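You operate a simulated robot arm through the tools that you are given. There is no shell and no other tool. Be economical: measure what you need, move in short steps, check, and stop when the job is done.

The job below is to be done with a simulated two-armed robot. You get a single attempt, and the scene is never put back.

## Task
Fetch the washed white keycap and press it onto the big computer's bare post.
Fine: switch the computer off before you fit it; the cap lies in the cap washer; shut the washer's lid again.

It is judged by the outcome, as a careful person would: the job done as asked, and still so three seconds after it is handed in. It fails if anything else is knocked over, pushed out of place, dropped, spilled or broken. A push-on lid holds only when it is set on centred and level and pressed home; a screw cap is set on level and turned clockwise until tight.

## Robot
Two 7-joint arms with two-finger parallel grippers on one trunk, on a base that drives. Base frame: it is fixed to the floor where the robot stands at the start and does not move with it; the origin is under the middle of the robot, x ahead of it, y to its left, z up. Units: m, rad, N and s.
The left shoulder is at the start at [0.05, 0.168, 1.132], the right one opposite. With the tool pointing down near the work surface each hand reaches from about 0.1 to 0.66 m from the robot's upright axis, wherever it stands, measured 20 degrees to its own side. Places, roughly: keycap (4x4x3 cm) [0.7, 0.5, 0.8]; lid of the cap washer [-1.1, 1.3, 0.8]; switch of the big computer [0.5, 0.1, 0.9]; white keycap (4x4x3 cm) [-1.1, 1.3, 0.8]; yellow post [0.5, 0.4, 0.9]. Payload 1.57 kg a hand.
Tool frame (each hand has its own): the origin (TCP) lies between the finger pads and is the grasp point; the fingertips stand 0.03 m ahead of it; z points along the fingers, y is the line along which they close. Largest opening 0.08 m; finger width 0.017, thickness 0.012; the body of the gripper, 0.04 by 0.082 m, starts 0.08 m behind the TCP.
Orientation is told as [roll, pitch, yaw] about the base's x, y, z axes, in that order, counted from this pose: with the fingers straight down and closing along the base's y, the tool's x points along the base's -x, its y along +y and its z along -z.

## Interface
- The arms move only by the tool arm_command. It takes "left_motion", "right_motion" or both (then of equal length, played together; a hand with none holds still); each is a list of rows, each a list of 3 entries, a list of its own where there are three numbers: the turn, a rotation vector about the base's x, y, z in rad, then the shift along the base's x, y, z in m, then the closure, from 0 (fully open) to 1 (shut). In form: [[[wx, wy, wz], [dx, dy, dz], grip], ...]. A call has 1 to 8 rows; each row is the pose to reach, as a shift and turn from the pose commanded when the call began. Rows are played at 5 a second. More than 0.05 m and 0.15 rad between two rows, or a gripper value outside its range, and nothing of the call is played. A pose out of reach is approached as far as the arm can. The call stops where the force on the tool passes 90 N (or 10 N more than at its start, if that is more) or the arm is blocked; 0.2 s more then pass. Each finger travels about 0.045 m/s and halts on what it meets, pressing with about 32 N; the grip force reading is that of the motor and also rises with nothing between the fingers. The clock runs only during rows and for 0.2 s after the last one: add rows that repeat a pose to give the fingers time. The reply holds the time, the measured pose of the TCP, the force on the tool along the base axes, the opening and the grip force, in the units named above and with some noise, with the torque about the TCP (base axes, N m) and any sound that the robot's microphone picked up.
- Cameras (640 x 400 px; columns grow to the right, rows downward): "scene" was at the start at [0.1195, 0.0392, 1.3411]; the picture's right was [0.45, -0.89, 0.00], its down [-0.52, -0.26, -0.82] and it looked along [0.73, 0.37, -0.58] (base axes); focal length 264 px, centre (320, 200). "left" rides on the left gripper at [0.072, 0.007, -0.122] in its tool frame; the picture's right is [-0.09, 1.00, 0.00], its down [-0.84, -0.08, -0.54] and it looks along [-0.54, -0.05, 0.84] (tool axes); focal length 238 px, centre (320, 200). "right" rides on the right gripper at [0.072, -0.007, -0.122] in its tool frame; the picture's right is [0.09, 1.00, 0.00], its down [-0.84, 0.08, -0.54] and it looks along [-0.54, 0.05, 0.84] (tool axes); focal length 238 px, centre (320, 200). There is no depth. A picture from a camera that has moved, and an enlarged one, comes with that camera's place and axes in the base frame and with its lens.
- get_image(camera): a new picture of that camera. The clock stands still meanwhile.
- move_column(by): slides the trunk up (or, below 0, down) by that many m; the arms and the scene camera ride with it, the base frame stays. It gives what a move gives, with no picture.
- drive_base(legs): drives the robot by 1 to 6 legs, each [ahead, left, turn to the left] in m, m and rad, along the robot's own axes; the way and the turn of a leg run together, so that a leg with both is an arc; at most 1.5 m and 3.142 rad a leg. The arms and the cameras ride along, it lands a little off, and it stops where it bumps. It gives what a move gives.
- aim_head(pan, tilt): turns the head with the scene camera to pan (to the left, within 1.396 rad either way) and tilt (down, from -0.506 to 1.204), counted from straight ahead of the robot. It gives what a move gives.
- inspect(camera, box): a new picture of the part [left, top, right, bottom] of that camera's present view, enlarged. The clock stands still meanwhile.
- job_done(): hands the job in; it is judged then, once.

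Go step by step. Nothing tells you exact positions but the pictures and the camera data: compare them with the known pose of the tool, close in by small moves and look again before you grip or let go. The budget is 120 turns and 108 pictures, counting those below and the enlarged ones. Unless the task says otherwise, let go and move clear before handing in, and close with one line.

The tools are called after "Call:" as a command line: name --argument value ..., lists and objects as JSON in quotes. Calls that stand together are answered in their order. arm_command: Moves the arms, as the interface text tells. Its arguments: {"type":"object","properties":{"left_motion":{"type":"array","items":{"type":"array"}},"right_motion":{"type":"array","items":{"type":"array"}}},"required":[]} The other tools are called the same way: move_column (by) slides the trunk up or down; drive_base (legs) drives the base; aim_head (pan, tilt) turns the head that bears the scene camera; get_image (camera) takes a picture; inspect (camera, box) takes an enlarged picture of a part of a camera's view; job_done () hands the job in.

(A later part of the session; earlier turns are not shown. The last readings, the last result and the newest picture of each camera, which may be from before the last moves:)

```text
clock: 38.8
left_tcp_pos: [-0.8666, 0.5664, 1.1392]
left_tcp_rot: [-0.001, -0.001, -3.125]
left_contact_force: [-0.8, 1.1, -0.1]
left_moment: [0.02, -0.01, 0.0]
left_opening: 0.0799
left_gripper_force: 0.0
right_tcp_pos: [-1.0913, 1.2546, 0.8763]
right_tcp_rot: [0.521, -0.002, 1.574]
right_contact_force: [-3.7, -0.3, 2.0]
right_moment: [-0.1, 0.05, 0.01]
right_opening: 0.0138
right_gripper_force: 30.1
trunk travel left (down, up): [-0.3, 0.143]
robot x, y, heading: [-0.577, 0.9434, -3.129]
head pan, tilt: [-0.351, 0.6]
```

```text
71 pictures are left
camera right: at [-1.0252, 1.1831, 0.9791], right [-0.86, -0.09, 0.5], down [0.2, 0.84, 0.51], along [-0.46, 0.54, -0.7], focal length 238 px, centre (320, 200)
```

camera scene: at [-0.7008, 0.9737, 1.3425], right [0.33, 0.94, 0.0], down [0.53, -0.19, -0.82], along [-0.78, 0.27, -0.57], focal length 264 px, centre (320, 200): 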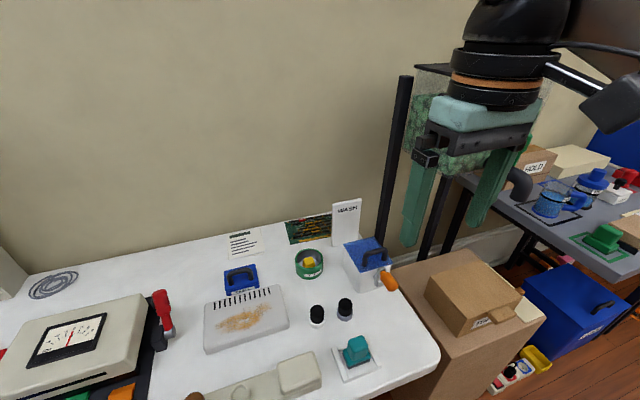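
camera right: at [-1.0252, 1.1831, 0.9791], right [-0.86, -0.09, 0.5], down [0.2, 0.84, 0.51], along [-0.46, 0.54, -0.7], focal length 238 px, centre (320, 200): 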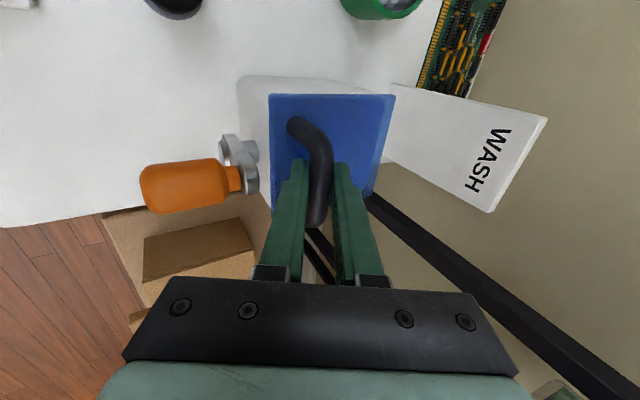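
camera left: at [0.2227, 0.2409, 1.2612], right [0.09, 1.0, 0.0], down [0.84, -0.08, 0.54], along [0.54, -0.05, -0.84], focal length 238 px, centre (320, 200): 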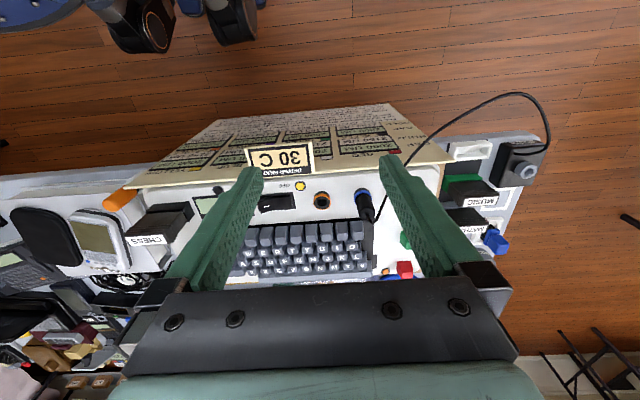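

Bar gripped (14 mm). I lift a little along the expected hinge arc and watch the forces.

Call:
arm_command --right_motion '[[[0, 0, 0], [-0.003, 0, 0.0077], 1], [[0, 0, 0], [-0.007, 0, 0.015], 1], [[0, 0, 0], [-0.007, 0, 0.015], 1]]'

Call:
inspect --camera "scene" --box '[330, 200, 430, 300]'

```text
clock: 39.6
left_tcp_pos: [-0.8664, 0.568, 1.1396]
left_tcp_rot: [-0.001, 0.001, -3.127]
left_contact_force: [-0.2, 0.0, -0.5]
left_moment: [0.03, -0.04, -0.04]
left_opening: 0.0799
left_gripper_force: 0.1
right_tcp_pos: [-1.0989, 1.2555, 0.8901]
right_tcp_rot: [0.518, -0.001, 1.572]
right_contact_force: [-4.3, 0.5, -6.4]
right_moment: [0.15, -0.13, -0.18]
right_opening: 0.0134
right_gripper_force: 30.7
trunk travel left (down, up): [-0.3, 0.143]
robot x, y, heading: [-0.5789, 0.9451, -3.132]
head pan, tilt: [-0.351, 0.6]
```

```text
4.00 times, centred on (380, 250) of scene
camera zoom: at [-0.7013, 0.974, 1.3424], right [0.33, 0.94, 0.0], down [0.53, -0.19, -0.82], along [-0.78, 0.27, -0.57], focal length 1054 px, centre (80, 0)
```

zoom: 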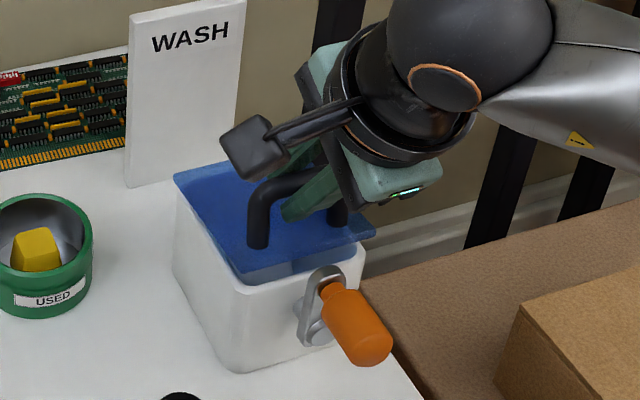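

The lid is hinged at the back. I continue along the arc to about 50°.

Call:
arm_command --right_motion '[[[0, 0, 0], [-0.0045, 0, 0.007], 1], [[0, 0, 0], [-0.0094, 0, 0.0135], 1], [[0, 0, 0], [-0.015, 0, 0.0195], 1], [[0, 0, 0], [-0.021, 0, 0.0252], 1], [[0, 0, 0], [-0.0277, 0, 0.03], 1], [[0, 0, 0], [-0.0345, 0, 0.0347], 1], [[0, 0, 0], [-0.0494, 0, 0.0418], 1]]'

Call:
inspect --camera "scene" --box '[310, 180, 450, 300]'

```text
clock: 41.2
left_tcp_pos: [-0.8683, 0.5676, 1.1391]
left_tcp_rot: [-0.001, 0.001, -3.126]
left_contact_force: [0.4, -0.2, -0.5]
left_moment: [-0.02, 0.0, 0.03]
left_opening: 0.0804
left_gripper_force: 0.0
right_tcp_pos: [-1.1487, 1.2539, 0.9308]
right_tcp_rot: [0.514, 0.0, 1.572]
right_contact_force: [-4.5, 1.8, -13.5]
right_moment: [0.32, -0.1, -0.36]
right_opening: 0.0135
right_gripper_force: 29.9
trunk travel left (down, up): [-0.3, 0.143]
robot x, y, heading: [-0.579, 0.9466, -3.12]
head pan, tilt: [-0.351, 0.6]
```

```text
3.33 times, centred on (380, 240) of scene
camera zoom: at [-0.7018, 0.9745, 1.3423], right [0.33, 0.94, 0.0], down [0.53, -0.19, -0.82], along [-0.78, 0.27, -0.57], focal length 878 px, centre (120, 67)
```

zoom: 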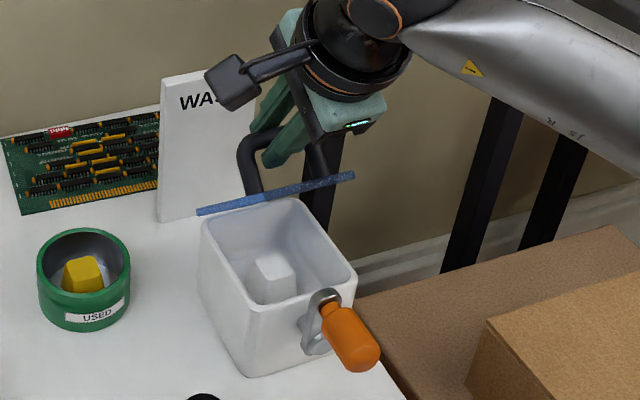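

The white cap is visible inside. Continue to about 80°.

Call:
arm_command --right_motion '[[[0, 0, 0], [-0.008, 0, 0.0026], 1], [[0, 0, 0], [-0.0159, 0, 0.0043], 1], [[0, 0, 0], [-0.0241, 0, 0.0053], 1], [[0, 0, 0], [-0.0323, 0, 0.0058], 1], [[0, 0, 0], [-0.0405, 0, 0.0054], 1], [[0, 0, 0], [-0.0488, 0, 0.0044], 1]]'

Call:
inspect --camera "scene" --box '[310, 160, 450, 300]'

Call:
get_image --camera "right"

```text
clock: 42.6
left_tcp_pos: [-0.8666, 0.5683, 1.1408]
left_tcp_rot: [-0.001, -0.001, -3.126]
left_contact_force: [-0.1, 0.1, -0.2]
left_moment: [-0.02, 0.0, -0.02]
left_opening: 0.08
left_gripper_force: 0.1
right_tcp_pos: [-1.1965, 1.254, 0.9361]
right_tcp_rot: [0.518, -0.001, 1.572]
right_contact_force: [4.3, 2.3, -11.3]
right_moment: [-0.34, -0.21, 0.07]
right_opening: 0.0135
right_gripper_force: 30.3
trunk travel left (down, up): [-0.3, 0.143]
robot x, y, heading: [-0.5808, 0.9443, -3.122]
head pan, tilt: [-0.351, 0.6]
```

```text
2.86 times, centred on (380, 230) of scene
camera zoom: at [-0.7009, 0.9747, 1.3425], right [0.33, 0.94, 0.0], down [0.53, -0.19, -0.82], along [-0.78, 0.27, -0.57], focal length 753 px, centre (149, 114)
```

zoom: 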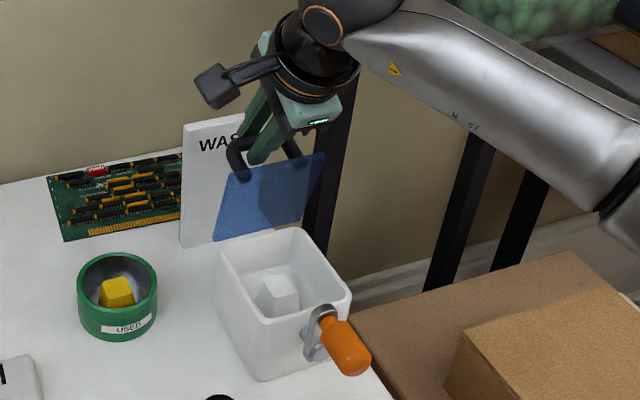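

```text
67 pictures are left
camera right: at [-1.131, 1.183, 1.0396], right [-0.86, -0.09, 0.49], down [0.2, 0.84, 0.51], along [-0.46, 0.54, -0.71], focal length 238 px, centre (320, 200)
```

right: 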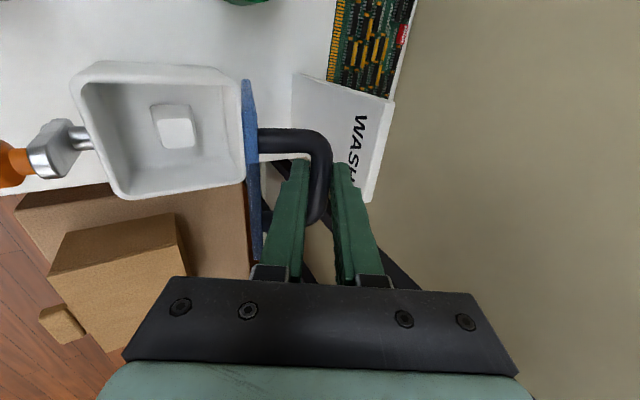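

Call:
arm_command --right_motion '[[[0, 0, 0], [-0.008, 0, -0.0018], 1], [[0, 0, 0], [-0.0159, 0, -0.0042], 1], [[0, 0, 0], [-0.0159, 0, -0.0042], 1]]'

Call:
get_image --camera "right"

```text
clock: 43.4
left_tcp_pos: [-0.8649, 0.568, 1.1409]
left_tcp_rot: [0.0, -0.003, -3.125]
left_contact_force: [-0.1, 0.4, -1.0]
left_moment: [0.0, 0.02, -0.03]
left_opening: 0.0802
left_gripper_force: 0.1
right_tcp_pos: [-1.2122, 1.2537, 0.9318]
right_tcp_rot: [0.52, -0.001, 1.573]
right_contact_force: [3.8, 3.2, -7.4]
right_moment: [-0.08, -0.24, 0.0]
right_opening: 0.0135
right_gripper_force: 30.1
trunk travel left (down, up): [-0.3, 0.143]
robot x, y, heading: [-0.5759, 0.9465, -3.123]
head pan, tilt: [-0.351, 0.6]
```

```text
66 pictures are left
camera right: at [-1.1465, 1.1829, 1.0355], right [-0.86, -0.09, 0.49], down [0.2, 0.84, 0.51], along [-0.46, 0.54, -0.7], focal length 238 px, centre (320, 200)
```

right: 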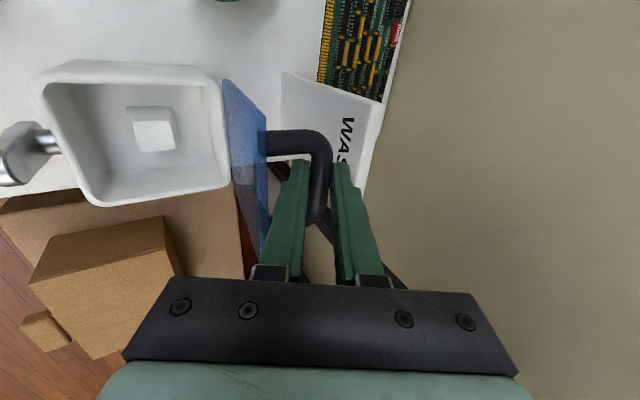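

The lid is at about 90°. I un-tilt the tool a bit to keep clear of the lid and board, then loosen the grip slightly to see whether the lid stays.

Call:
arm_command --right_motion '[[[0, -0.125, 0], [-0.002, 0, 0.0007], 1], [[0, -0.25, 0], [-0.005, 0, 0.001], 1], [[0, -0.25, 0], [-0.005, 0, 0.001], 0.74], [[0, -0.25, 0], [-0.005, 0, 0.001], 0.72], [[0, -0.25, 0], [-0.005, 0, 0.001], 0.72]]'

Call:
get_image --camera "right"

Call:
inspect --camera "scene" --box '[310, 160, 430, 280]'

```text
clock: 44.6
left_tcp_pos: [-0.8654, 0.567, 1.1406]
left_tcp_rot: [-0.002, -0.003, -3.127]
left_contact_force: [-0.2, 0.4, -0.3]
left_moment: [0.01, -0.02, -0.01]
left_opening: 0.0798
left_gripper_force: 0.0
right_tcp_pos: [-1.216, 1.2529, 0.934]
right_tcp_rot: [0.271, 0.001, 1.574]
right_contact_force: [0.3, -0.8, 0.1]
right_moment: [0.01, 0.03, 0.0]
right_opening: 0.0224
right_gripper_force: 0.1
trunk travel left (down, up): [-0.3, 0.143]
robot x, y, heading: [-0.5837, 0.9445, -3.128]
head pan, tilt: [-0.351, 0.6]
```

```text
65 pictures are left
camera right: at [-1.1782, 1.1818, 1.0505], right [-0.96, -0.09, 0.27], down [0.07, 0.84, 0.54], along [-0.27, 0.54, -0.8], focal length 238 px, centre (320, 200)
```

right: 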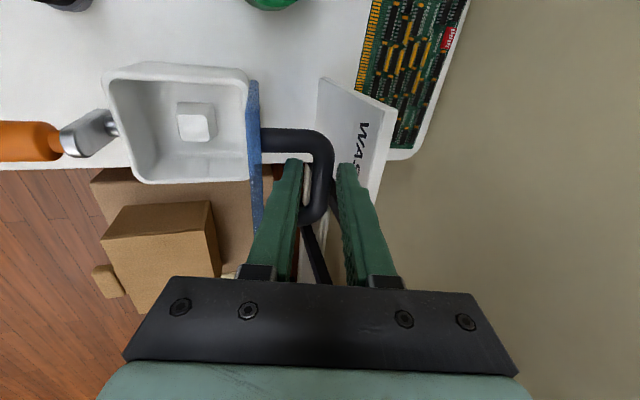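

```text
3.33 times, centred on (370, 220) of scene
camera zoom: at [-0.7002, 0.9738, 1.3426], right [0.33, 0.94, 0.0], down [0.53, -0.19, -0.83], along [-0.78, 0.27, -0.56], focal length 878 px, centre (153, 133)
```

zoom: 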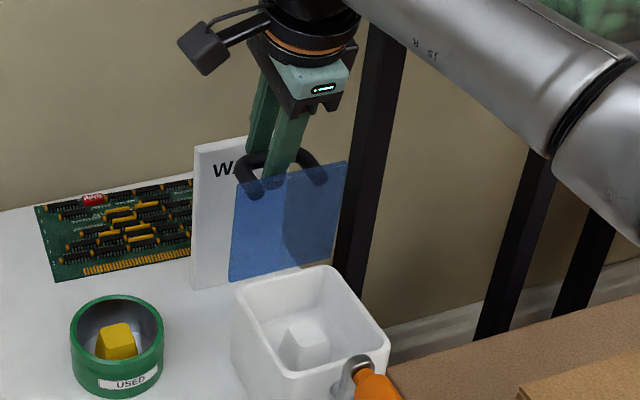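

Call:
arm_command --right_motion '[[[0, 0, 0], [0, 0, 0], 0.66], [[0, 0, 0], [0, 0, 0], 0.66], [[0, 0, 0], [0, 0, 0.003], 0.66], [[0, 0, 0], [0, 0, 0.006], 0.66], [[0, 0, 0], [0, 0, 0.006], 0.66], [[0, 0, 0], [0, 0, 0.006], 0.66]]'

Call:
get_image --camera "right"

```text
clock: 46.0
left_tcp_pos: [-0.8667, 0.5678, 1.1405]
left_tcp_rot: [-0.002, -0.004, -3.127]
left_contact_force: [-0.1, -0.7, -0.5]
left_moment: [0.0, -0.02, 0.02]
left_opening: 0.0799
left_gripper_force: 0.1
right_tcp_pos: [-1.2166, 1.2526, 0.94]
right_tcp_rot: [0.269, -0.001, 1.572]
right_contact_force: [0.3, -0.6, 0.0]
right_moment: [0.0, 0.0, 0.03]
right_opening: 0.0272
right_gripper_force: 0.1
trunk travel left (down, up): [-0.3, 0.143]
robot x, y, heading: [-0.5768, 0.9435, -3.125]
head pan, tilt: [-0.351, 0.6]
```

```text
63 pictures are left
camera right: at [-1.1787, 1.1821, 1.0565], right [-0.96, -0.09, 0.27], down [0.07, 0.84, 0.54], along [-0.27, 0.54, -0.8], focal length 238 px, centre (320, 200)
```

right: 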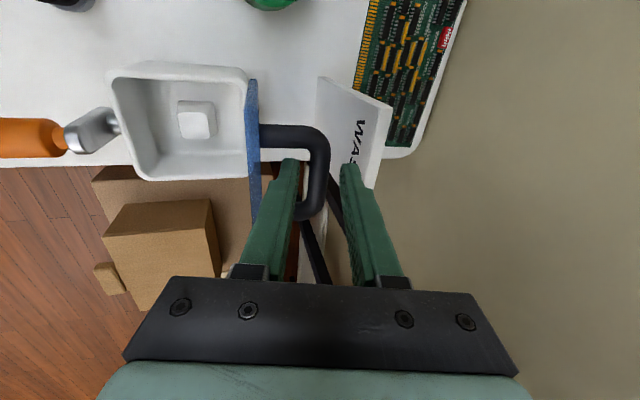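

The lid seems to stay by itself. I raise the fingers straight up out of the handle.

Call:
arm_command --right_motion '[[[0, 0, 0], [0, 0, 0.01], 0.66], [[0, 0, 0], [0, 0, 0.02], 0.66], [[0, 0, 0], [0, 0, 0.03], 0.66], [[0, 0, 0], [0, 0, 0.045], 0.66], [[0, 0, 0], [0, 0, 0.045], 0.66]]'

Call:
get_image --camera "right"

```text
clock: 47.2
left_tcp_pos: [-0.8658, 0.5671, 1.1385]
left_tcp_rot: [-0.001, -0.001, -3.127]
left_contact_force: [-0.1, 0.1, 0.2]
left_moment: [0.01, -0.02, 0.01]
left_opening: 0.0801
left_gripper_force: 0.1
right_tcp_pos: [-1.2169, 1.253, 0.9841]
right_tcp_rot: [0.269, -0.001, 1.572]
right_contact_force: [-0.2, -0.9, 0.5]
right_moment: [0.02, 0.04, -0.02]
right_opening: 0.0272
right_gripper_force: 0.1
trunk travel left (down, up): [-0.3, 0.143]
robot x, y, heading: [-0.5805, 0.9451, -3.123]
head pan, tilt: [-0.351, 0.6]
```

```text
62 pictures are left
camera right: at [-1.1778, 1.1818, 1.1013], right [-0.96, -0.09, 0.27], down [0.07, 0.84, 0.54], along [-0.27, 0.54, -0.8], focal length 238 px, centre (320, 200)
```

right: 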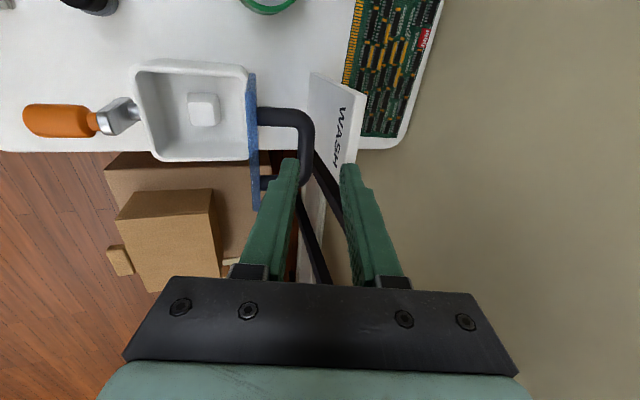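

The lid stands open on its own. The cap is at about (-1.133, 1.253), top z≈0.80. I move above it, level the tool, then turn the wrist back to neutral.

Call:
arm_command --right_motion '[[[0, 0, 0], [0.0, 0, 0.035], 0.5], [[0, -0.135, 0], [0.03, 0, 0.06], 0.4], [[0, -0.269, 0], [0.06, 0, 0.07], 0.31], [[0, -0.269, 0], [0.085, 0, 0.07], 0.31], [[0, -0.269, 0], [0.085, 0, 0.07], 0.31]]'

Call:
arm_command --right_motion '[[[0, 0, 0.145], [0, 0, 0], 0.31], [[0, 0, 0.29], [0, 0, 0], 0.31], [[0, 0, 0.435], [0, 0, 0], 0.31], [[0, 0, 0.58], [0, 0, 0], 0.31], [[0, 0, 0.725], [0, 0, 0], 0.31], [[0, 0, 0.87], [0, 0, 0], 0.31], [[0, 0, 1.015], [0, 0, 0], 0.31], [[0, 0, 1.16], [0, 0, 0], 0.31]]'

Call:
arm_command --right_motion '[[[0, 0, 0.14], [0, 0, 0], 0.31], [[0, 0, 0.28], [0, 0, 0], 0.31], [[0, 0, 0.411], [0, 0, 0], 0.31], [[0, 0, 0.411], [0, 0, 0], 0.31]]'

Call:
get_image --camera "right"

Call:
get_image --camera "scene"

```text
clock: 48.4
left_tcp_pos: [-0.8657, 0.5673, 1.1413]
left_tcp_rot: [-0.001, -0.003, -3.125]
left_contact_force: [-1.1, -0.5, 0.5]
left_moment: [-0.01, 0.01, 0.01]
left_opening: 0.0802
left_gripper_force: 0.0
right_tcp_pos: [-1.1312, 1.2515, 1.0558]
right_tcp_rot: [0.0, 0.0, 1.572]
right_contact_force: [-0.2, 0.4, 0.8]
right_moment: [0.01, 0.02, -0.01]
right_opening: 0.0551
right_gripper_force: 0.0
trunk travel left (down, up): [-0.3, 0.143]
robot x, y, heading: [-0.5777, 0.9474, -3.12]
head pan, tilt: [-0.351, 0.6]
```

```text
clock: 50.2
left_tcp_pos: [-0.8667, 0.5669, 1.139]
left_tcp_rot: [-0.002, -0.002, -3.126]
left_contact_force: [-0.7, 0.1, -0.3]
left_moment: [0.0, 0.02, 0.0]
left_opening: 0.0798
left_gripper_force: 0.1
right_tcp_pos: [-1.1318, 1.2545, 1.0549]
right_tcp_rot: [0.002, 0.001, 2.735]
right_contact_force: [0.3, 0.1, -0.1]
right_moment: [0.0, -0.01, 0.0]
right_opening: 0.0551
right_gripper_force: 0.1
trunk travel left (down, up): [-0.3, 0.143]
robot x, y, heading: [-0.5773, 0.9474, -3.128]
head pan, tilt: [-0.351, 0.6]
```

```text
clock: 51.2
left_tcp_pos: [-0.8667, 0.5664, 1.1412]
left_tcp_rot: [-0.002, -0.001, -3.128]
left_contact_force: [-0.1, 0.1, -0.1]
left_moment: [-0.02, -0.01, 0.0]
left_opening: 0.0799
left_gripper_force: 0.0
right_tcp_pos: [-1.1316, 1.2517, 1.0554]
right_tcp_rot: [0.002, 0.0, -3.136]
right_contact_force: [0.7, 0.0, -0.3]
right_moment: [-0.02, -0.01, 0.0]
right_opening: 0.0552
right_gripper_force: 0.1
trunk travel left (down, up): [-0.3, 0.143]
robot x, y, heading: [-0.5778, 0.947, -3.129]
head pan, tilt: [-0.351, 0.6]
```

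```text
61 pictures are left
camera right: at [-1.0606, 1.2607, 1.1776], right [0.1, -1.0, 0.0], down [-0.84, -0.08, 0.54], along [-0.54, -0.05, -0.84], focal length 238 px, centre (320, 200)
```

right: 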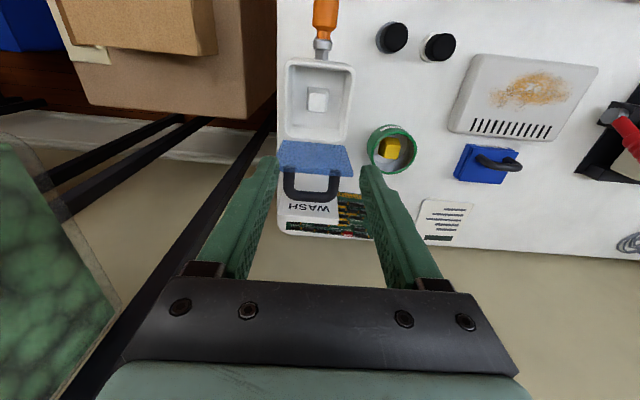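

```text
60 pictures are left
camera scene: at [-0.7001, 0.9737, 1.3426], right [0.33, 0.94, 0.0], down [0.53, -0.19, -0.83], along [-0.78, 0.27, -0.56], focal length 264 px, centre (320, 200)
```

scene: 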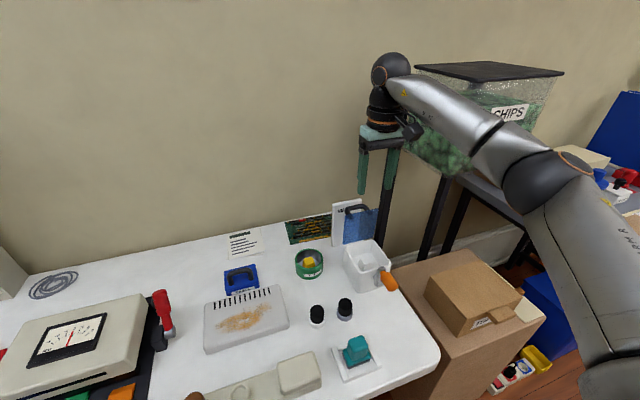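

Call:
inspect --camera "right" --box '[270, 50, 370, 150]'

Call:
inspect --camera "scene" --box '[335, 230, 405, 300]'

```text
4.00 times, centred on (320, 100) of right
camera zoom: at [-1.0606, 1.2607, 1.1776], right [0.1, -1.0, 0.0], down [-0.84, -0.08, 0.54], along [-0.54, -0.05, -0.84], focal length 953 px, centre (320, 600)
```

zoom: 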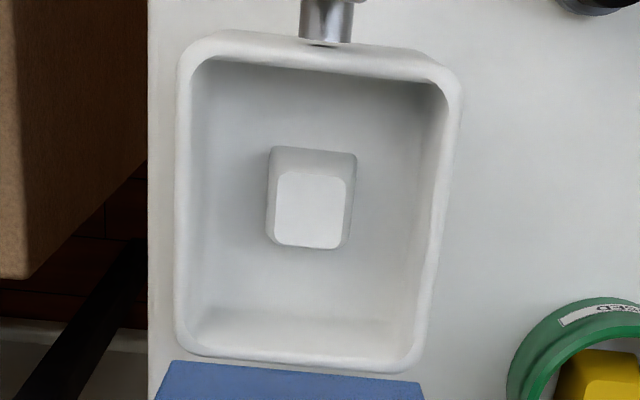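

```text
5.71 times, centred on (370, 265) of scene
camera zoom: at [-0.7001, 0.9737, 1.3426], right [0.33, 0.94, 0.0], down [0.53, -0.19, -0.83], along [-0.78, 0.27, -0.56], focal length 1506 px, centre (34, -171)
```

zoom: 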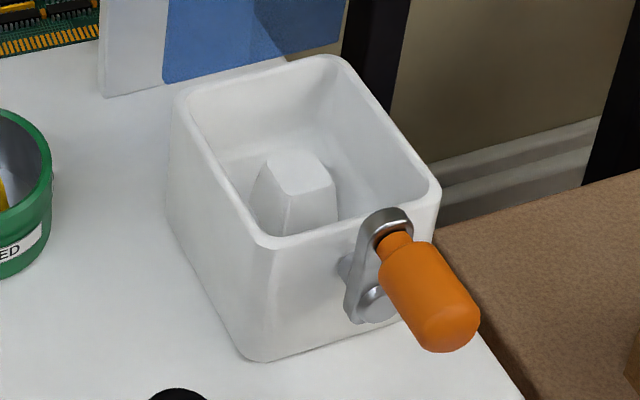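

Cap centre about (-1.128, 1.255), axis-aligned, top about 0.805. I descend partway and check.

Call:
arm_command --right_motion '[[[0, 0, 0], [0.0035, 0.003, -0.045], 0.31], [[0, 0, 0], [0.0035, 0.003, -0.09], 0.31], [[0, 0, 0], [0.0035, 0.003, -0.135], 0.31], [[0, 0, 0], [0.0035, 0.003, -0.17], 0.31], [[0, 0, 0], [0.0035, 0.003, -0.19], 0.31], [[0, 0, 0], [0.0035, 0.003, -0.19], 0.31]]'

Call:
get_image --camera "right"

Call:
inspect --camera "scene" --box '[325, 200, 425, 300]'

```text
clock: 52.6
left_tcp_pos: [-0.8665, 0.5673, 1.141]
left_tcp_rot: [-0.003, -0.001, -3.126]
left_contact_force: [0.8, -0.1, -0.2]
left_moment: [-0.01, 0.01, 0.01]
left_opening: 0.08
left_gripper_force: 0.1
right_tcp_pos: [-1.1304, 1.2576, 0.8642]
right_tcp_rot: [0.0, -0.001, -3.141]
right_contact_force: [0.7, -0.9, -0.7]
right_moment: [0.03, 0.02, -0.02]
right_opening: 0.0554
right_gripper_force: 0.0
trunk travel left (down, up): [-0.3, 0.143]
robot x, y, heading: [-0.5801, 0.9458, -3.121]
head pan, tilt: [-0.351, 0.6]
```

```text
57 pictures are left
camera right: at [-1.0593, 1.2648, 0.9871], right [0.09, -1.0, 0.0], down [-0.84, -0.08, 0.54], along [-0.54, -0.05, -0.84], focal length 238 px, centre (320, 200)
```

right: 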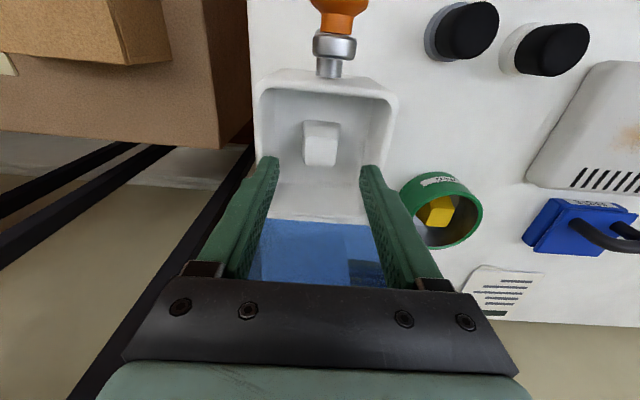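

```text
4.00 times, centred on (375, 250) of scene
camera zoom: at [-0.7001, 0.9737, 1.3426], right [0.33, 0.94, 0.0], down [0.53, -0.19, -0.83], along [-0.78, 0.27, -0.56], focal length 1054 px, centre (100, 0)
```

zoom: 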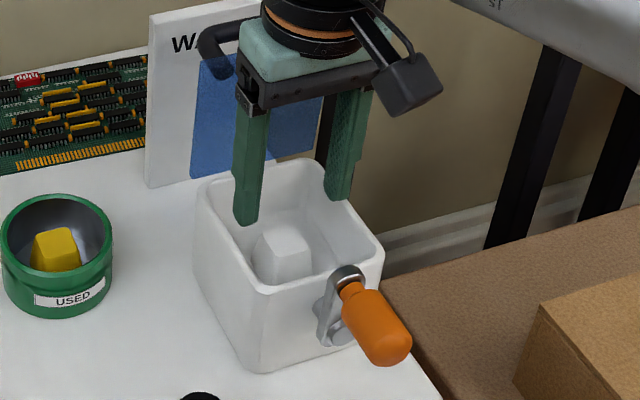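

Well centred. Down to grip height, then close.

Call:
arm_command --right_motion '[[[0, 0, 0], [0.0, 0.0, -0.025], 0.31], [[0, 0, 0], [0.0, 0.0, -0.045], 0.31], [[0, 0, 0], [0.0, 0.0, -0.055], 0.31], [[0, 0, 0], [0.0, 0.0, -0.055], 0.31]]'

Call:
inspect --camera "right" --box '[230, 80, 430, 220]'

Call:
inspect --camera "scene" --box '[325, 200, 425, 300]'

```text
clock: 53.6
left_tcp_pos: [-0.8632, 0.5659, 1.1402]
left_tcp_rot: [-0.004, -0.005, -3.126]
left_contact_force: [0.6, 0.1, 0.2]
left_moment: [0.04, 0.0, 0.01]
left_opening: 0.0801
left_gripper_force: 0.0
right_tcp_pos: [-1.1289, 1.2556, 0.8175]
right_tcp_rot: [0.001, -0.012, -3.139]
right_contact_force: [6.2, 4.7, 39.5]
right_moment: [0.28, -0.34, 0.11]
right_opening: 0.0551
right_gripper_force: 0.0
trunk travel left (down, up): [-0.3, 0.143]
robot x, y, heading: [-0.5788, 0.9469, -3.124]
head pan, tilt: [-0.351, 0.6]
```

```text
2.86 times, centred on (330, 150) of right
camera zoom: at [-1.0561, 1.2644, 0.9389], right [0.09, -1.0, 0.0], down [-0.83, -0.08, 0.55], along [-0.55, -0.05, -0.83], focal length 681 px, centre (291, 343)
```

zoom: 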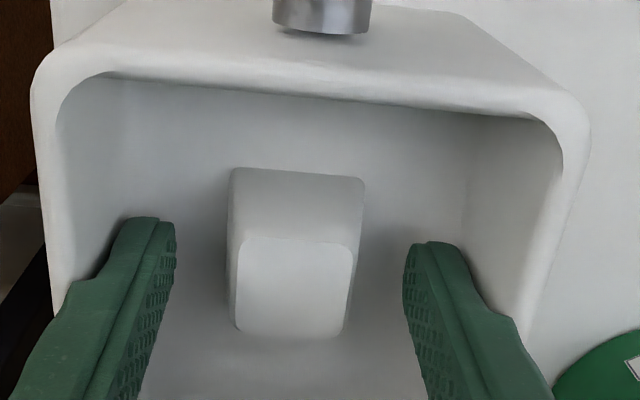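

```text
4.00 times, centred on (375, 250) of scene
camera zoom: at [-0.6959, 0.9721, 1.3437], right [0.33, 0.94, 0.0], down [0.53, -0.18, -0.83], along [-0.78, 0.27, -0.56], focal length 1054 px, centre (100, 0)
```

zoom: 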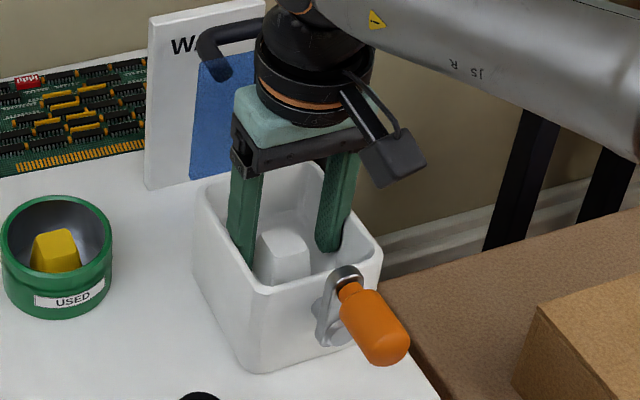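

The tips touched the washer's floor (39 N); I lift slightly, shift 5 mm toward the cap's centre and close.

Call:
arm_command --right_motion '[[[0, 0, 0], [0.0, 0.0, 0.012], 0.31], [[0, 0, 0], [0.005, -0.001, 0.0115], 0.31], [[0, 0, 0], [0.005, -0.001, 0.0115], 0.7], [[0, 0, 0], [0.005, -0.001, 0.0115], 1], [[0, 0, 0], [0.005, -0.001, 0.0115], 1], [[0, 0, 0], [0.005, -0.001, 0.0115], 1]]'

Call:
inspect --camera "right" --box '[230, 80, 430, 220]'

```text
clock: 55.0
left_tcp_pos: [-0.8662, 0.5677, 1.1399]
left_tcp_rot: [-0.001, -0.001, -3.125]
left_contact_force: [0.7, 0.8, 0.0]
left_moment: [-0.03, -0.01, -0.01]
left_opening: 0.0801
left_gripper_force: 0.0
right_tcp_pos: [-1.1247, 1.2548, 0.8217]
right_tcp_rot: [0.001, 0.0, -3.141]
right_contact_force: [1.0, -0.3, 0.4]
right_moment: [0.0, -0.01, 0.02]
right_opening: 0.0287
right_gripper_force: 31.7
trunk travel left (down, up): [-0.3, 0.143]
robot x, y, heading: [-0.5786, 0.9474, -3.128]
head pan, tilt: [-0.351, 0.6]
```

```text
2.86 times, centred on (330, 150) of right
camera zoom: at [-1.0527, 1.2623, 0.9444], right [0.09, -1.0, 0.0], down [-0.84, -0.08, 0.54], along [-0.54, -0.05, -0.84], focal length 681 px, centre (291, 343)
```

zoom: 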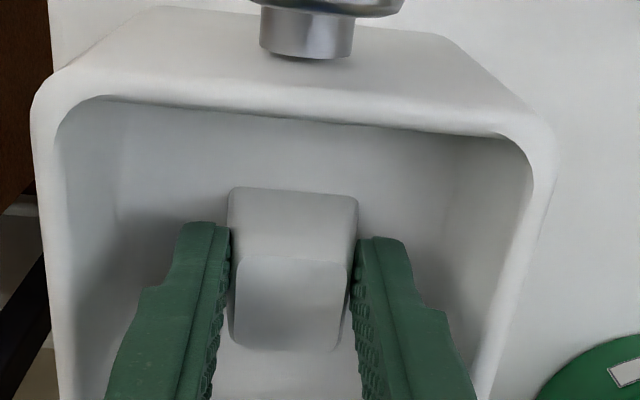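

Gripped at 29 mm. Lift straight up.

Call:
arm_command --right_motion '[[[0, 0, 0], [0, 0, 0.015], 1], [[0, 0, 0], [0, 0, 0.035], 1], [[0, 0, 0], [0, 0, 0.06], 1], [[0, 0, 0], [0, 0, 0.09], 1], [[0, 0, 0], [0, 0, 0.12], 1], [[0, 0, 0], [0, 0, 0.15], 1], [[0, 0, 0], [0, 0, 0.15], 1]]'

Call:
get_image --camera "right"

Call:
inspect --camera "scene" --box '[310, 140, 430, 260]'

```text
clock: 56.6
left_tcp_pos: [-0.866, 0.5675, 1.139]
left_tcp_rot: [-0.003, -0.001, -3.127]
left_contact_force: [-1.1, 0.1, -0.4]
left_moment: [0.02, 0.05, 0.01]
left_opening: 0.0801
left_gripper_force: 0.1
right_tcp_pos: [-1.1249, 1.257, 0.9712]
right_tcp_rot: [0.002, 0.0, -3.138]
right_contact_force: [-0.3, 0.0, -0.7]
right_moment: [-0.02, 0.01, 0.0]
right_opening: 0.0285
right_gripper_force: 32.1
trunk travel left (down, up): [-0.3, 0.143]
robot x, y, heading: [-0.5774, 0.9455, -3.125]
head pan, tilt: [-0.351, 0.6]
```

```text
52 pictures are left
camera right: at [-1.0536, 1.264, 1.0941], right [0.1, -1.0, 0.0], down [-0.84, -0.08, 0.54], along [-0.54, -0.05, -0.84], focal length 238 px, centre (320, 200)
```

right: 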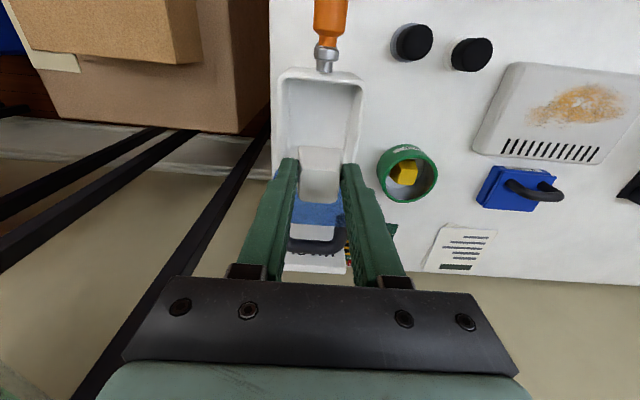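

```text
3.33 times, centred on (370, 200) of scene
camera zoom: at [-0.7002, 0.9738, 1.3426], right [0.33, 0.94, 0.0], down [0.53, -0.19, -0.82], along [-0.78, 0.27, -0.57], focal length 878 px, centre (153, 200)
```

zoom: 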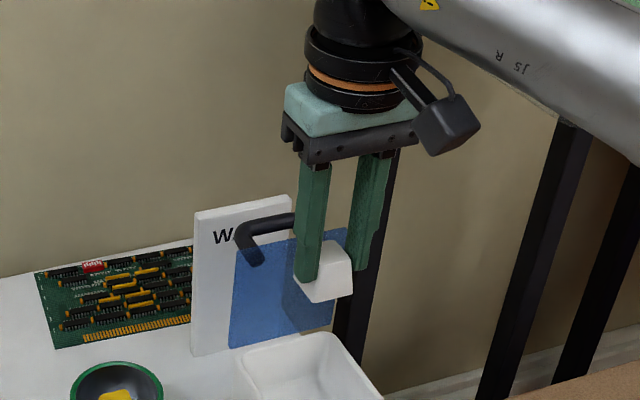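

The cap is held level. To shut the lid with this hand, I set the cap down for a moment on the empty table spot at about (-0.945, 1.235).

Call:
arm_command --right_motion '[[[0, 0, 0], [0.045, -0.004, 0.01], 1], [[0, 0, 0], [0.09, -0.01, 0.01], 1], [[0, 0, 0], [0.135, -0.016, 0.01], 1], [[0, 0, 0], [0.18, -0.022, 0.0], 1], [[0, 0, 0], [0.18, -0.022, -0.05], 1], [[0, 0, 0], [0.18, -0.022, -0.1], 1], [[0, 0, 0], [0.18, -0.022, -0.14], 1], [[0, 0, 0], [0.18, -0.022, -0.14], 1]]'

Call:
inspect --camera "scene" --box '[300, 240, 480, 400]'

Call:
get_image --camera "right"

```text
clock: 58.4
left_tcp_pos: [-0.8666, 0.5668, 1.1402]
left_tcp_rot: [-0.002, -0.002, -3.126]
left_contact_force: [0.2, 0.5, 0.5]
left_moment: [-0.01, -0.02, 0.0]
left_opening: 0.0799
left_gripper_force: 0.1
right_tcp_pos: [-0.9458, 1.235, 0.8331]
right_tcp_rot: [0.001, 0.0, -3.138]
right_contact_force: [0.3, 0.2, -0.4]
right_moment: [-0.03, 0.01, 0.01]
right_opening: 0.0284
right_gripper_force: 32.1
trunk travel left (down, up): [-0.3, 0.143]
robot x, y, heading: [-0.5761, 0.9475, -3.123]
head pan, tilt: [-0.351, 0.6]
```

```text
2.50 times, centred on (390, 320) of scene
camera zoom: at [-0.7001, 0.9737, 1.3426], right [0.33, 0.94, 0.0], down [0.53, -0.19, -0.83], along [-0.78, 0.27, -0.56], focal length 659 px, centre (145, -100)
```

zoom: 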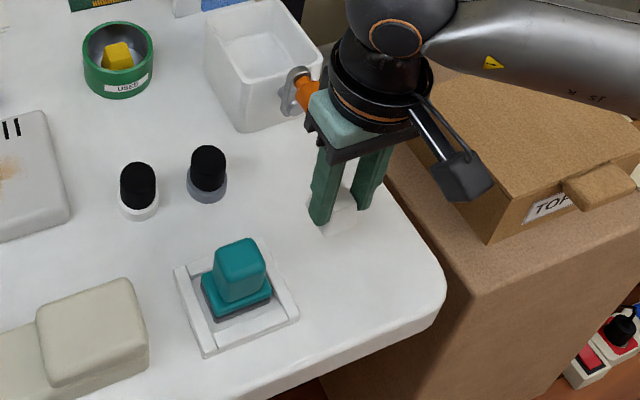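

```text
49 pictures are left
camera right: at [-0.8737, 1.2425, 0.9547], right [0.09, -1.0, 0.0], down [-0.84, -0.08, 0.54], along [-0.54, -0.05, -0.84], focal length 238 px, centre (320, 200)
```

right: 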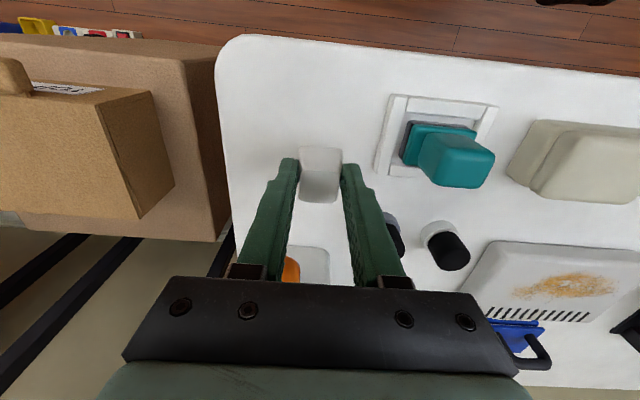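

Spot is free. Lower to the table, release and rise.

Call:
arm_command --right_motion '[[[0, 0, 0], [0, 0, -0.025], 1], [[0, 0, 0], [0, 0, -0.042], 1], [[0, 0, 0], [0, 0, -0.047], 1], [[0, 0, 0], [0, 0, -0.049], 1], [[0, 0, 0], [0, 0, -0.049], 1]]'

```text
clock: 59.6
left_tcp_pos: [-0.8642, 0.5665, 1.1403]
left_tcp_rot: [-0.001, -0.003, -3.126]
left_contact_force: [-0.3, 0.4, 0.0]
left_moment: [-0.03, 0.03, 0.03]
left_opening: 0.08
left_gripper_force: 0.0
right_tcp_pos: [-0.9446, 1.2336, 0.7858]
right_tcp_rot: [-0.001, -0.007, -3.14]
right_contact_force: [2.4, 3.5, 30.1]
right_moment: [0.09, -0.22, 0.06]
right_opening: 0.0285
right_gripper_force: 32.0
trunk travel left (down, up): [-0.3, 0.143]
robot x, y, heading: [-0.5792, 0.9419, -3.124]
head pan, tilt: [-0.351, 0.6]
```

Call:
arm_command --right_motion '[[[0, 0, 0], [0, 0, 0.002], 0.5], [[0, 0, 0], [0, 0, 0.002], 0.31], [[0, 0, 0], [0, 0, 0.002], 0.31], [[0, 0, 0], [0, 0, 0.03], 0.31], [[0, 0, 0], [0, 0, 0.07], 0.31], [[0, 0, 0], [0, 0, 0.12], 0.31], [[0, 0, 0], [0, 0, 0.17], 0.5], [[0, 0, 0], [0, 0, 0.21], 0.5]]'

Call:
get_image --camera "scene"

Call:
get_image --camera "right"

```text
clock: 61.4
left_tcp_pos: [-0.8663, 0.5676, 1.1406]
left_tcp_rot: [-0.003, 0.0, -3.126]
left_contact_force: [0.2, -0.7, -0.1]
left_moment: [0.02, -0.01, 0.03]
left_opening: 0.08
left_gripper_force: 0.1
right_tcp_pos: [-0.944, 1.2358, 0.9919]
right_tcp_rot: [0.001, 0.001, -3.139]
right_contact_force: [-0.4, 0.6, 0.5]
right_moment: [0.0, 0.02, -0.02]
right_opening: 0.0402
right_gripper_force: 0.0
trunk travel left (down, up): [-0.3, 0.143]
robot x, y, heading: [-0.5793, 0.9431, -3.129]
head pan, tilt: [-0.351, 0.6]
```

```text
48 pictures are left
camera scene: at [-0.7001, 0.9735, 1.3426], right [0.33, 0.94, 0.0], down [0.53, -0.19, -0.83], along [-0.78, 0.27, -0.56], focal length 264 px, centre (320, 200)
```

scene: 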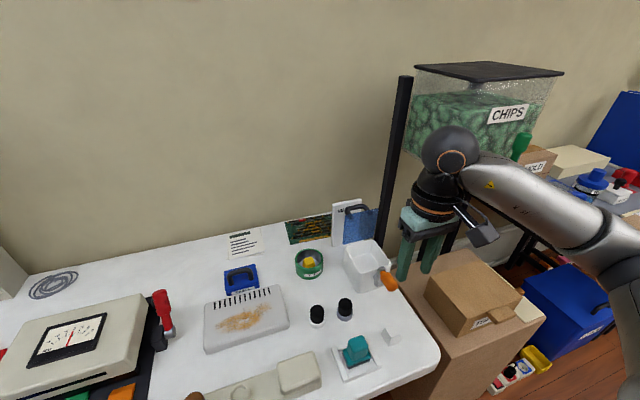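

```text
47 pictures are left
camera right: at [-0.8731, 1.2429, 1.1141], right [0.1, -1.0, 0.0], down [-0.84, -0.08, 0.54], along [-0.54, -0.05, -0.84], focal length 238 px, centre (320, 200)
```

right: 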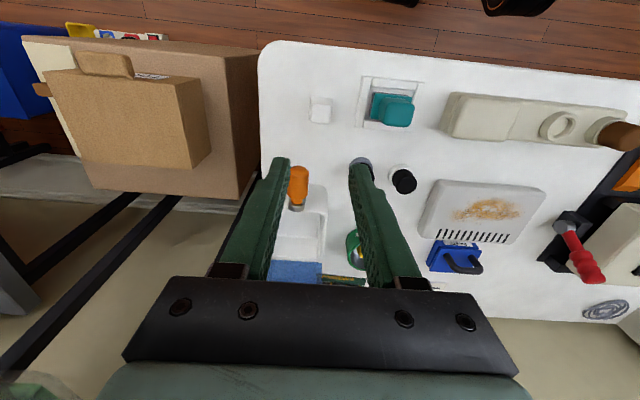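

The cap stands safely at (-0.945, 1.235). Now I close the fingers, tilt the tool slightly, and go over the lid to a point just behind the handle bar, above it.

Call:
arm_command --right_motion '[[[0, 0.12, 0], [-0.01, 0.005, 0.03], 1], [[0, 0.24, 0], [-0.05, 0.01, 0.05], 1], [[0, 0.35, 0], [-0.095, 0.015, 0.05], 1], [[0, 0.35, 0], [-0.14, 0.018, 0.05], 1], [[0, 0.35, 0], [-0.185, 0.018, 0.05], 1], [[0, 0.35, 0], [-0.23, 0.018, 0.05], 1], [[0, 0.35, 0], [-0.27, 0.018, 0.05], 1], [[0, 0.35, 0], [-0.293, 0.018, 0.03], 1]]'

Call:
inspect --camera "right" --box '[220, 80, 420, 280]'

Call:
inspect --camera "scene" --box '[310, 160, 430, 280]'

```text
clock: 63.2
left_tcp_pos: [-0.8669, 0.5671, 1.1403]
left_tcp_rot: [-0.002, -0.002, -3.126]
left_contact_force: [0.1, 0.9, 0.4]
left_moment: [-0.03, 0.0, 0.02]
left_opening: 0.0799
left_gripper_force: 0.1
right_tcp_pos: [-1.2367, 1.251, 1.0219]
right_tcp_rot: [0.0, -0.35, -3.139]
right_contact_force: [0.6, -1.2, -0.2]
right_moment: [-0.03, 0.04, 0.0]
right_opening: 0.0001
right_gripper_force: 21.1
trunk travel left (down, up): [-0.3, 0.143]
robot x, y, heading: [-0.5809, 0.9466, -3.13]
head pan, tilt: [-0.351, 0.6]
```

```text
2.00 times, centred on (320, 180) of right
camera zoom: at [-1.1273, 1.2591, 1.1122], right [0.09, -1.0, -0.03], down [-0.6, -0.08, 0.8], along [-0.8, -0.05, -0.6], focal length 477 px, centre (320, 240)
```

zoom: 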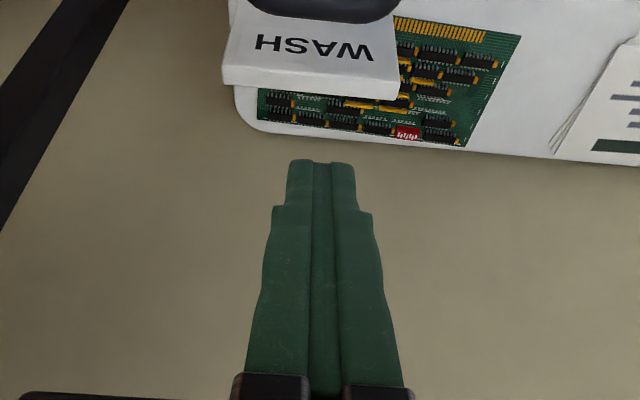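

```text
3.33 times, centred on (370, 220) of scene
camera zoom: at [-0.7004, 0.9737, 1.3426], right [0.33, 0.94, 0.0], down [0.53, -0.19, -0.82], along [-0.78, 0.27, -0.57], focal length 878 px, centre (153, 133)
```

zoom: 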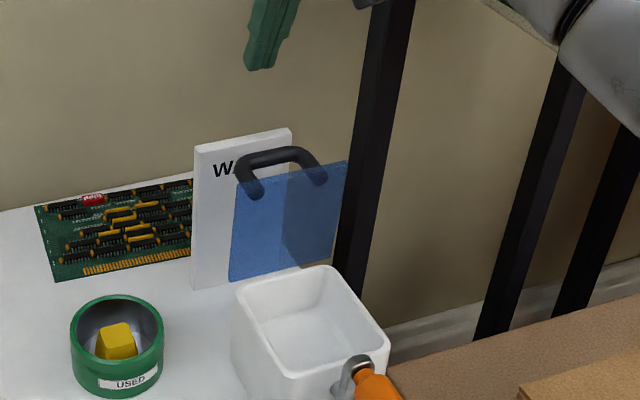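

The bar is at about (-1.207, 1.254, 0.925); sign top is lower than my tips will go. I descend just behind the bar.

Call:
arm_command --right_motion '[[[0, 0, 0], [0.005, 0.003, -0.03], 1], [[0, 0, 0], [0.008, 0.003, -0.055], 1], [[0, 0, 0], [0.008, 0.003, -0.072], 1], [[0, 0, 0], [0.008, 0.003, -0.072], 1]]'

Call:
inspect --camera "scene" --box '[310, 160, 430, 280]'

Call:
inspect --camera "right" --box '[220, 80, 420, 280]'

```text
clock: 64.2
left_tcp_pos: [-0.8669, 0.5681, 1.1401]
left_tcp_rot: [-0.003, -0.002, -3.126]
left_contact_force: [0.3, -0.2, 0.0]
left_moment: [0.02, 0.0, 0.0]
left_opening: 0.0799
left_gripper_force: 0.1
right_tcp_pos: [-1.2283, 1.2549, 0.9509]
right_tcp_rot: [-0.001, -0.348, -3.14]
right_contact_force: [-0.2, -0.5, -0.3]
right_moment: [0.0, 0.04, -0.01]
right_opening: 0.0001
right_gripper_force: 21.8
trunk travel left (down, up): [-0.3, 0.143]
robot x, y, heading: [-0.5795, 0.9466, -3.124]
head pan, tilt: [-0.351, 0.6]
```

```text
3.33 times, centred on (370, 220) of scene
camera zoom: at [-0.7001, 0.9737, 1.3426], right [0.33, 0.94, 0.0], down [0.53, -0.19, -0.83], along [-0.78, 0.27, -0.56], focal length 878 px, centre (153, 133)
```

zoom: 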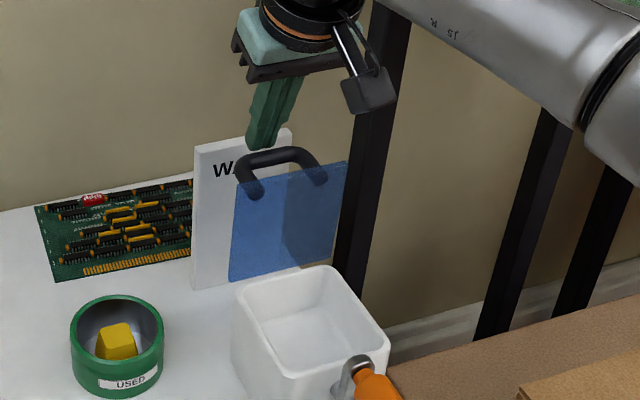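

```text
2.00 times, centred on (320, 180) of right
camera zoom: at [-1.1192, 1.2614, 1.0407], right [0.09, -1.0, -0.03], down [-0.6, -0.08, 0.8], along [-0.79, -0.05, -0.6], focal length 477 px, centre (320, 240)
```

zoom: 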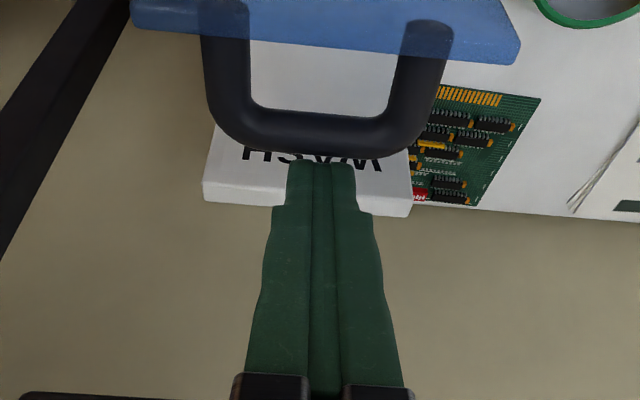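

Tip is behind the bar; I lower 8 mm and push the bar forward along its arc.

Call:
arm_command --right_motion '[[[0, 0, 0], [0.0, 0, -0.008], 1], [[0, 0, 0], [0.012, 0, -0.008], 1], [[0, 0, 0], [0.022, 0, -0.007], 1], [[0, 0, 0], [0.032, 0, -0.006], 1], [[0, 0, 0], [0.042, 0, -0.007], 1], [[0, 0, 0], [0.05, 0, -0.008], 1], [[0, 0, 0], [0.05, 0, -0.008], 1]]'

Call:
inspect --camera "scene" --box '[310, 160, 430, 280]'

Call:
inspect --camera "right" --box '[220, 80, 420, 280]'

```text
clock: 65.8
left_tcp_pos: [-0.8657, 0.5668, 1.1407]
left_tcp_rot: [-0.002, -0.002, -3.125]
left_contact_force: [0.2, -0.4, 0.1]
left_moment: [0.02, 0.01, 0.02]
left_opening: 0.0803
left_gripper_force: 0.1
right_tcp_pos: [-1.1783, 1.2558, 0.9418]
right_tcp_rot: [0.001, -0.348, -3.14]
right_contact_force: [-0.9, 0.6, -0.1]
right_moment: [-0.04, -0.02, -0.03]
right_opening: 0.0
right_gripper_force: 21.2
trunk travel left (down, up): [-0.3, 0.143]
robot x, y, heading: [-0.5768, 0.9433, -3.126]
head pan, tilt: [-0.351, 0.6]
```

```text
3.33 times, centred on (370, 220) of scene
camera zoom: at [-0.7001, 0.9737, 1.3426], right [0.33, 0.94, 0.0], down [0.53, -0.19, -0.83], along [-0.78, 0.27, -0.56], focal length 878 px, centre (153, 133)
```

zoom: 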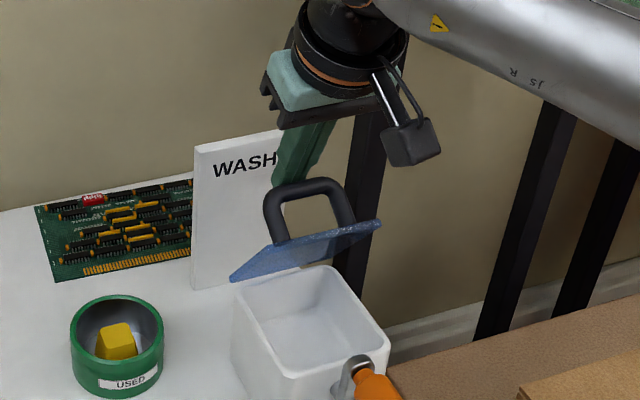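

```text
2.00 times, centred on (320, 180) of right
camera zoom: at [-1.0696, 1.2621, 1.033], right [0.09, -1.0, -0.03], down [-0.6, -0.08, 0.8], along [-0.79, -0.05, -0.61], focal length 477 px, centre (320, 240)
```

zoom: 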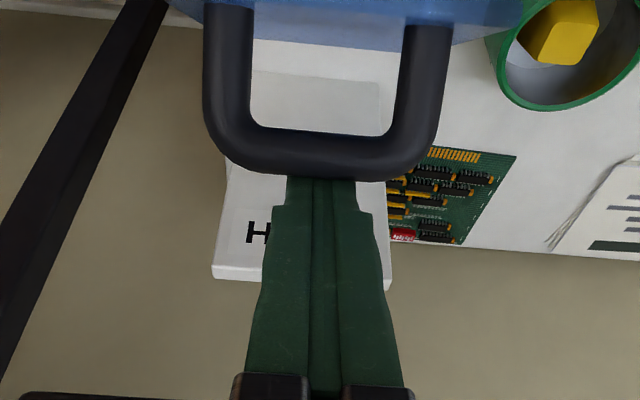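

The lid follows nicely. I keep following the arc downward.

Call:
arm_command --right_motion '[[[0, 0, 0], [0.012, 0, -0.004], 1], [[0, 0, 0], [0.023, 0, -0.0095], 1], [[0, 0, 0], [0.031, 0, -0.015], 1], [[0, 0, 0], [0.038, 0, -0.021], 1], [[0, 0, 0], [0.045, 0, -0.027], 1], [[0, 0, 0], [0.051, 0, -0.034], 1], [[0, 0, 0], [0.056, 0, -0.04], 1]]'

Call:
inspect --camera "scene" --box '[310, 180, 430, 300]'

```text
clock: 67.4
left_tcp_pos: [-0.866, 0.5667, 1.1403]
left_tcp_rot: [-0.001, -0.003, -3.126]
left_contact_force: [0.3, 0.0, 0.5]
left_moment: [0.01, 0.02, 0.0]
left_opening: 0.0802
left_gripper_force: 0.0
right_tcp_pos: [-1.1216, 1.2547, 0.9017]
right_tcp_rot: [-0.001, -0.35, -3.137]
right_contact_force: [0.2, 0.3, 0.9]
right_moment: [0.0, -0.01, 0.0]
right_opening: 0.0
right_gripper_force: 21.0
trunk travel left (down, up): [-0.3, 0.143]
robot x, y, heading: [-0.5776, 0.9444, -3.124]
head pan, tilt: [-0.351, 0.6]
```

```text
3.33 times, centred on (370, 240) of scene
camera zoom: at [-0.7001, 0.9737, 1.3426], right [0.33, 0.94, 0.0], down [0.53, -0.19, -0.83], along [-0.78, 0.27, -0.56], focal length 878 px, centre (153, 67)
```

zoom: 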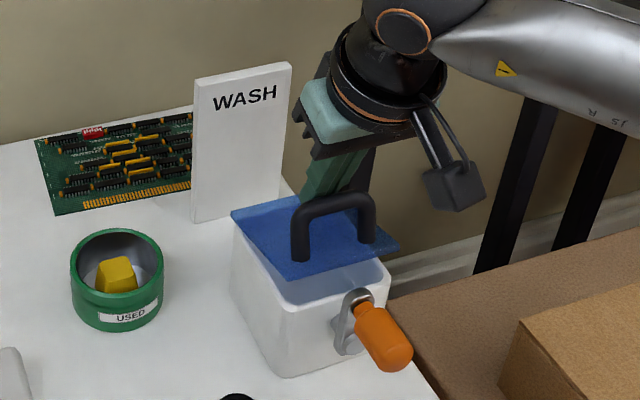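

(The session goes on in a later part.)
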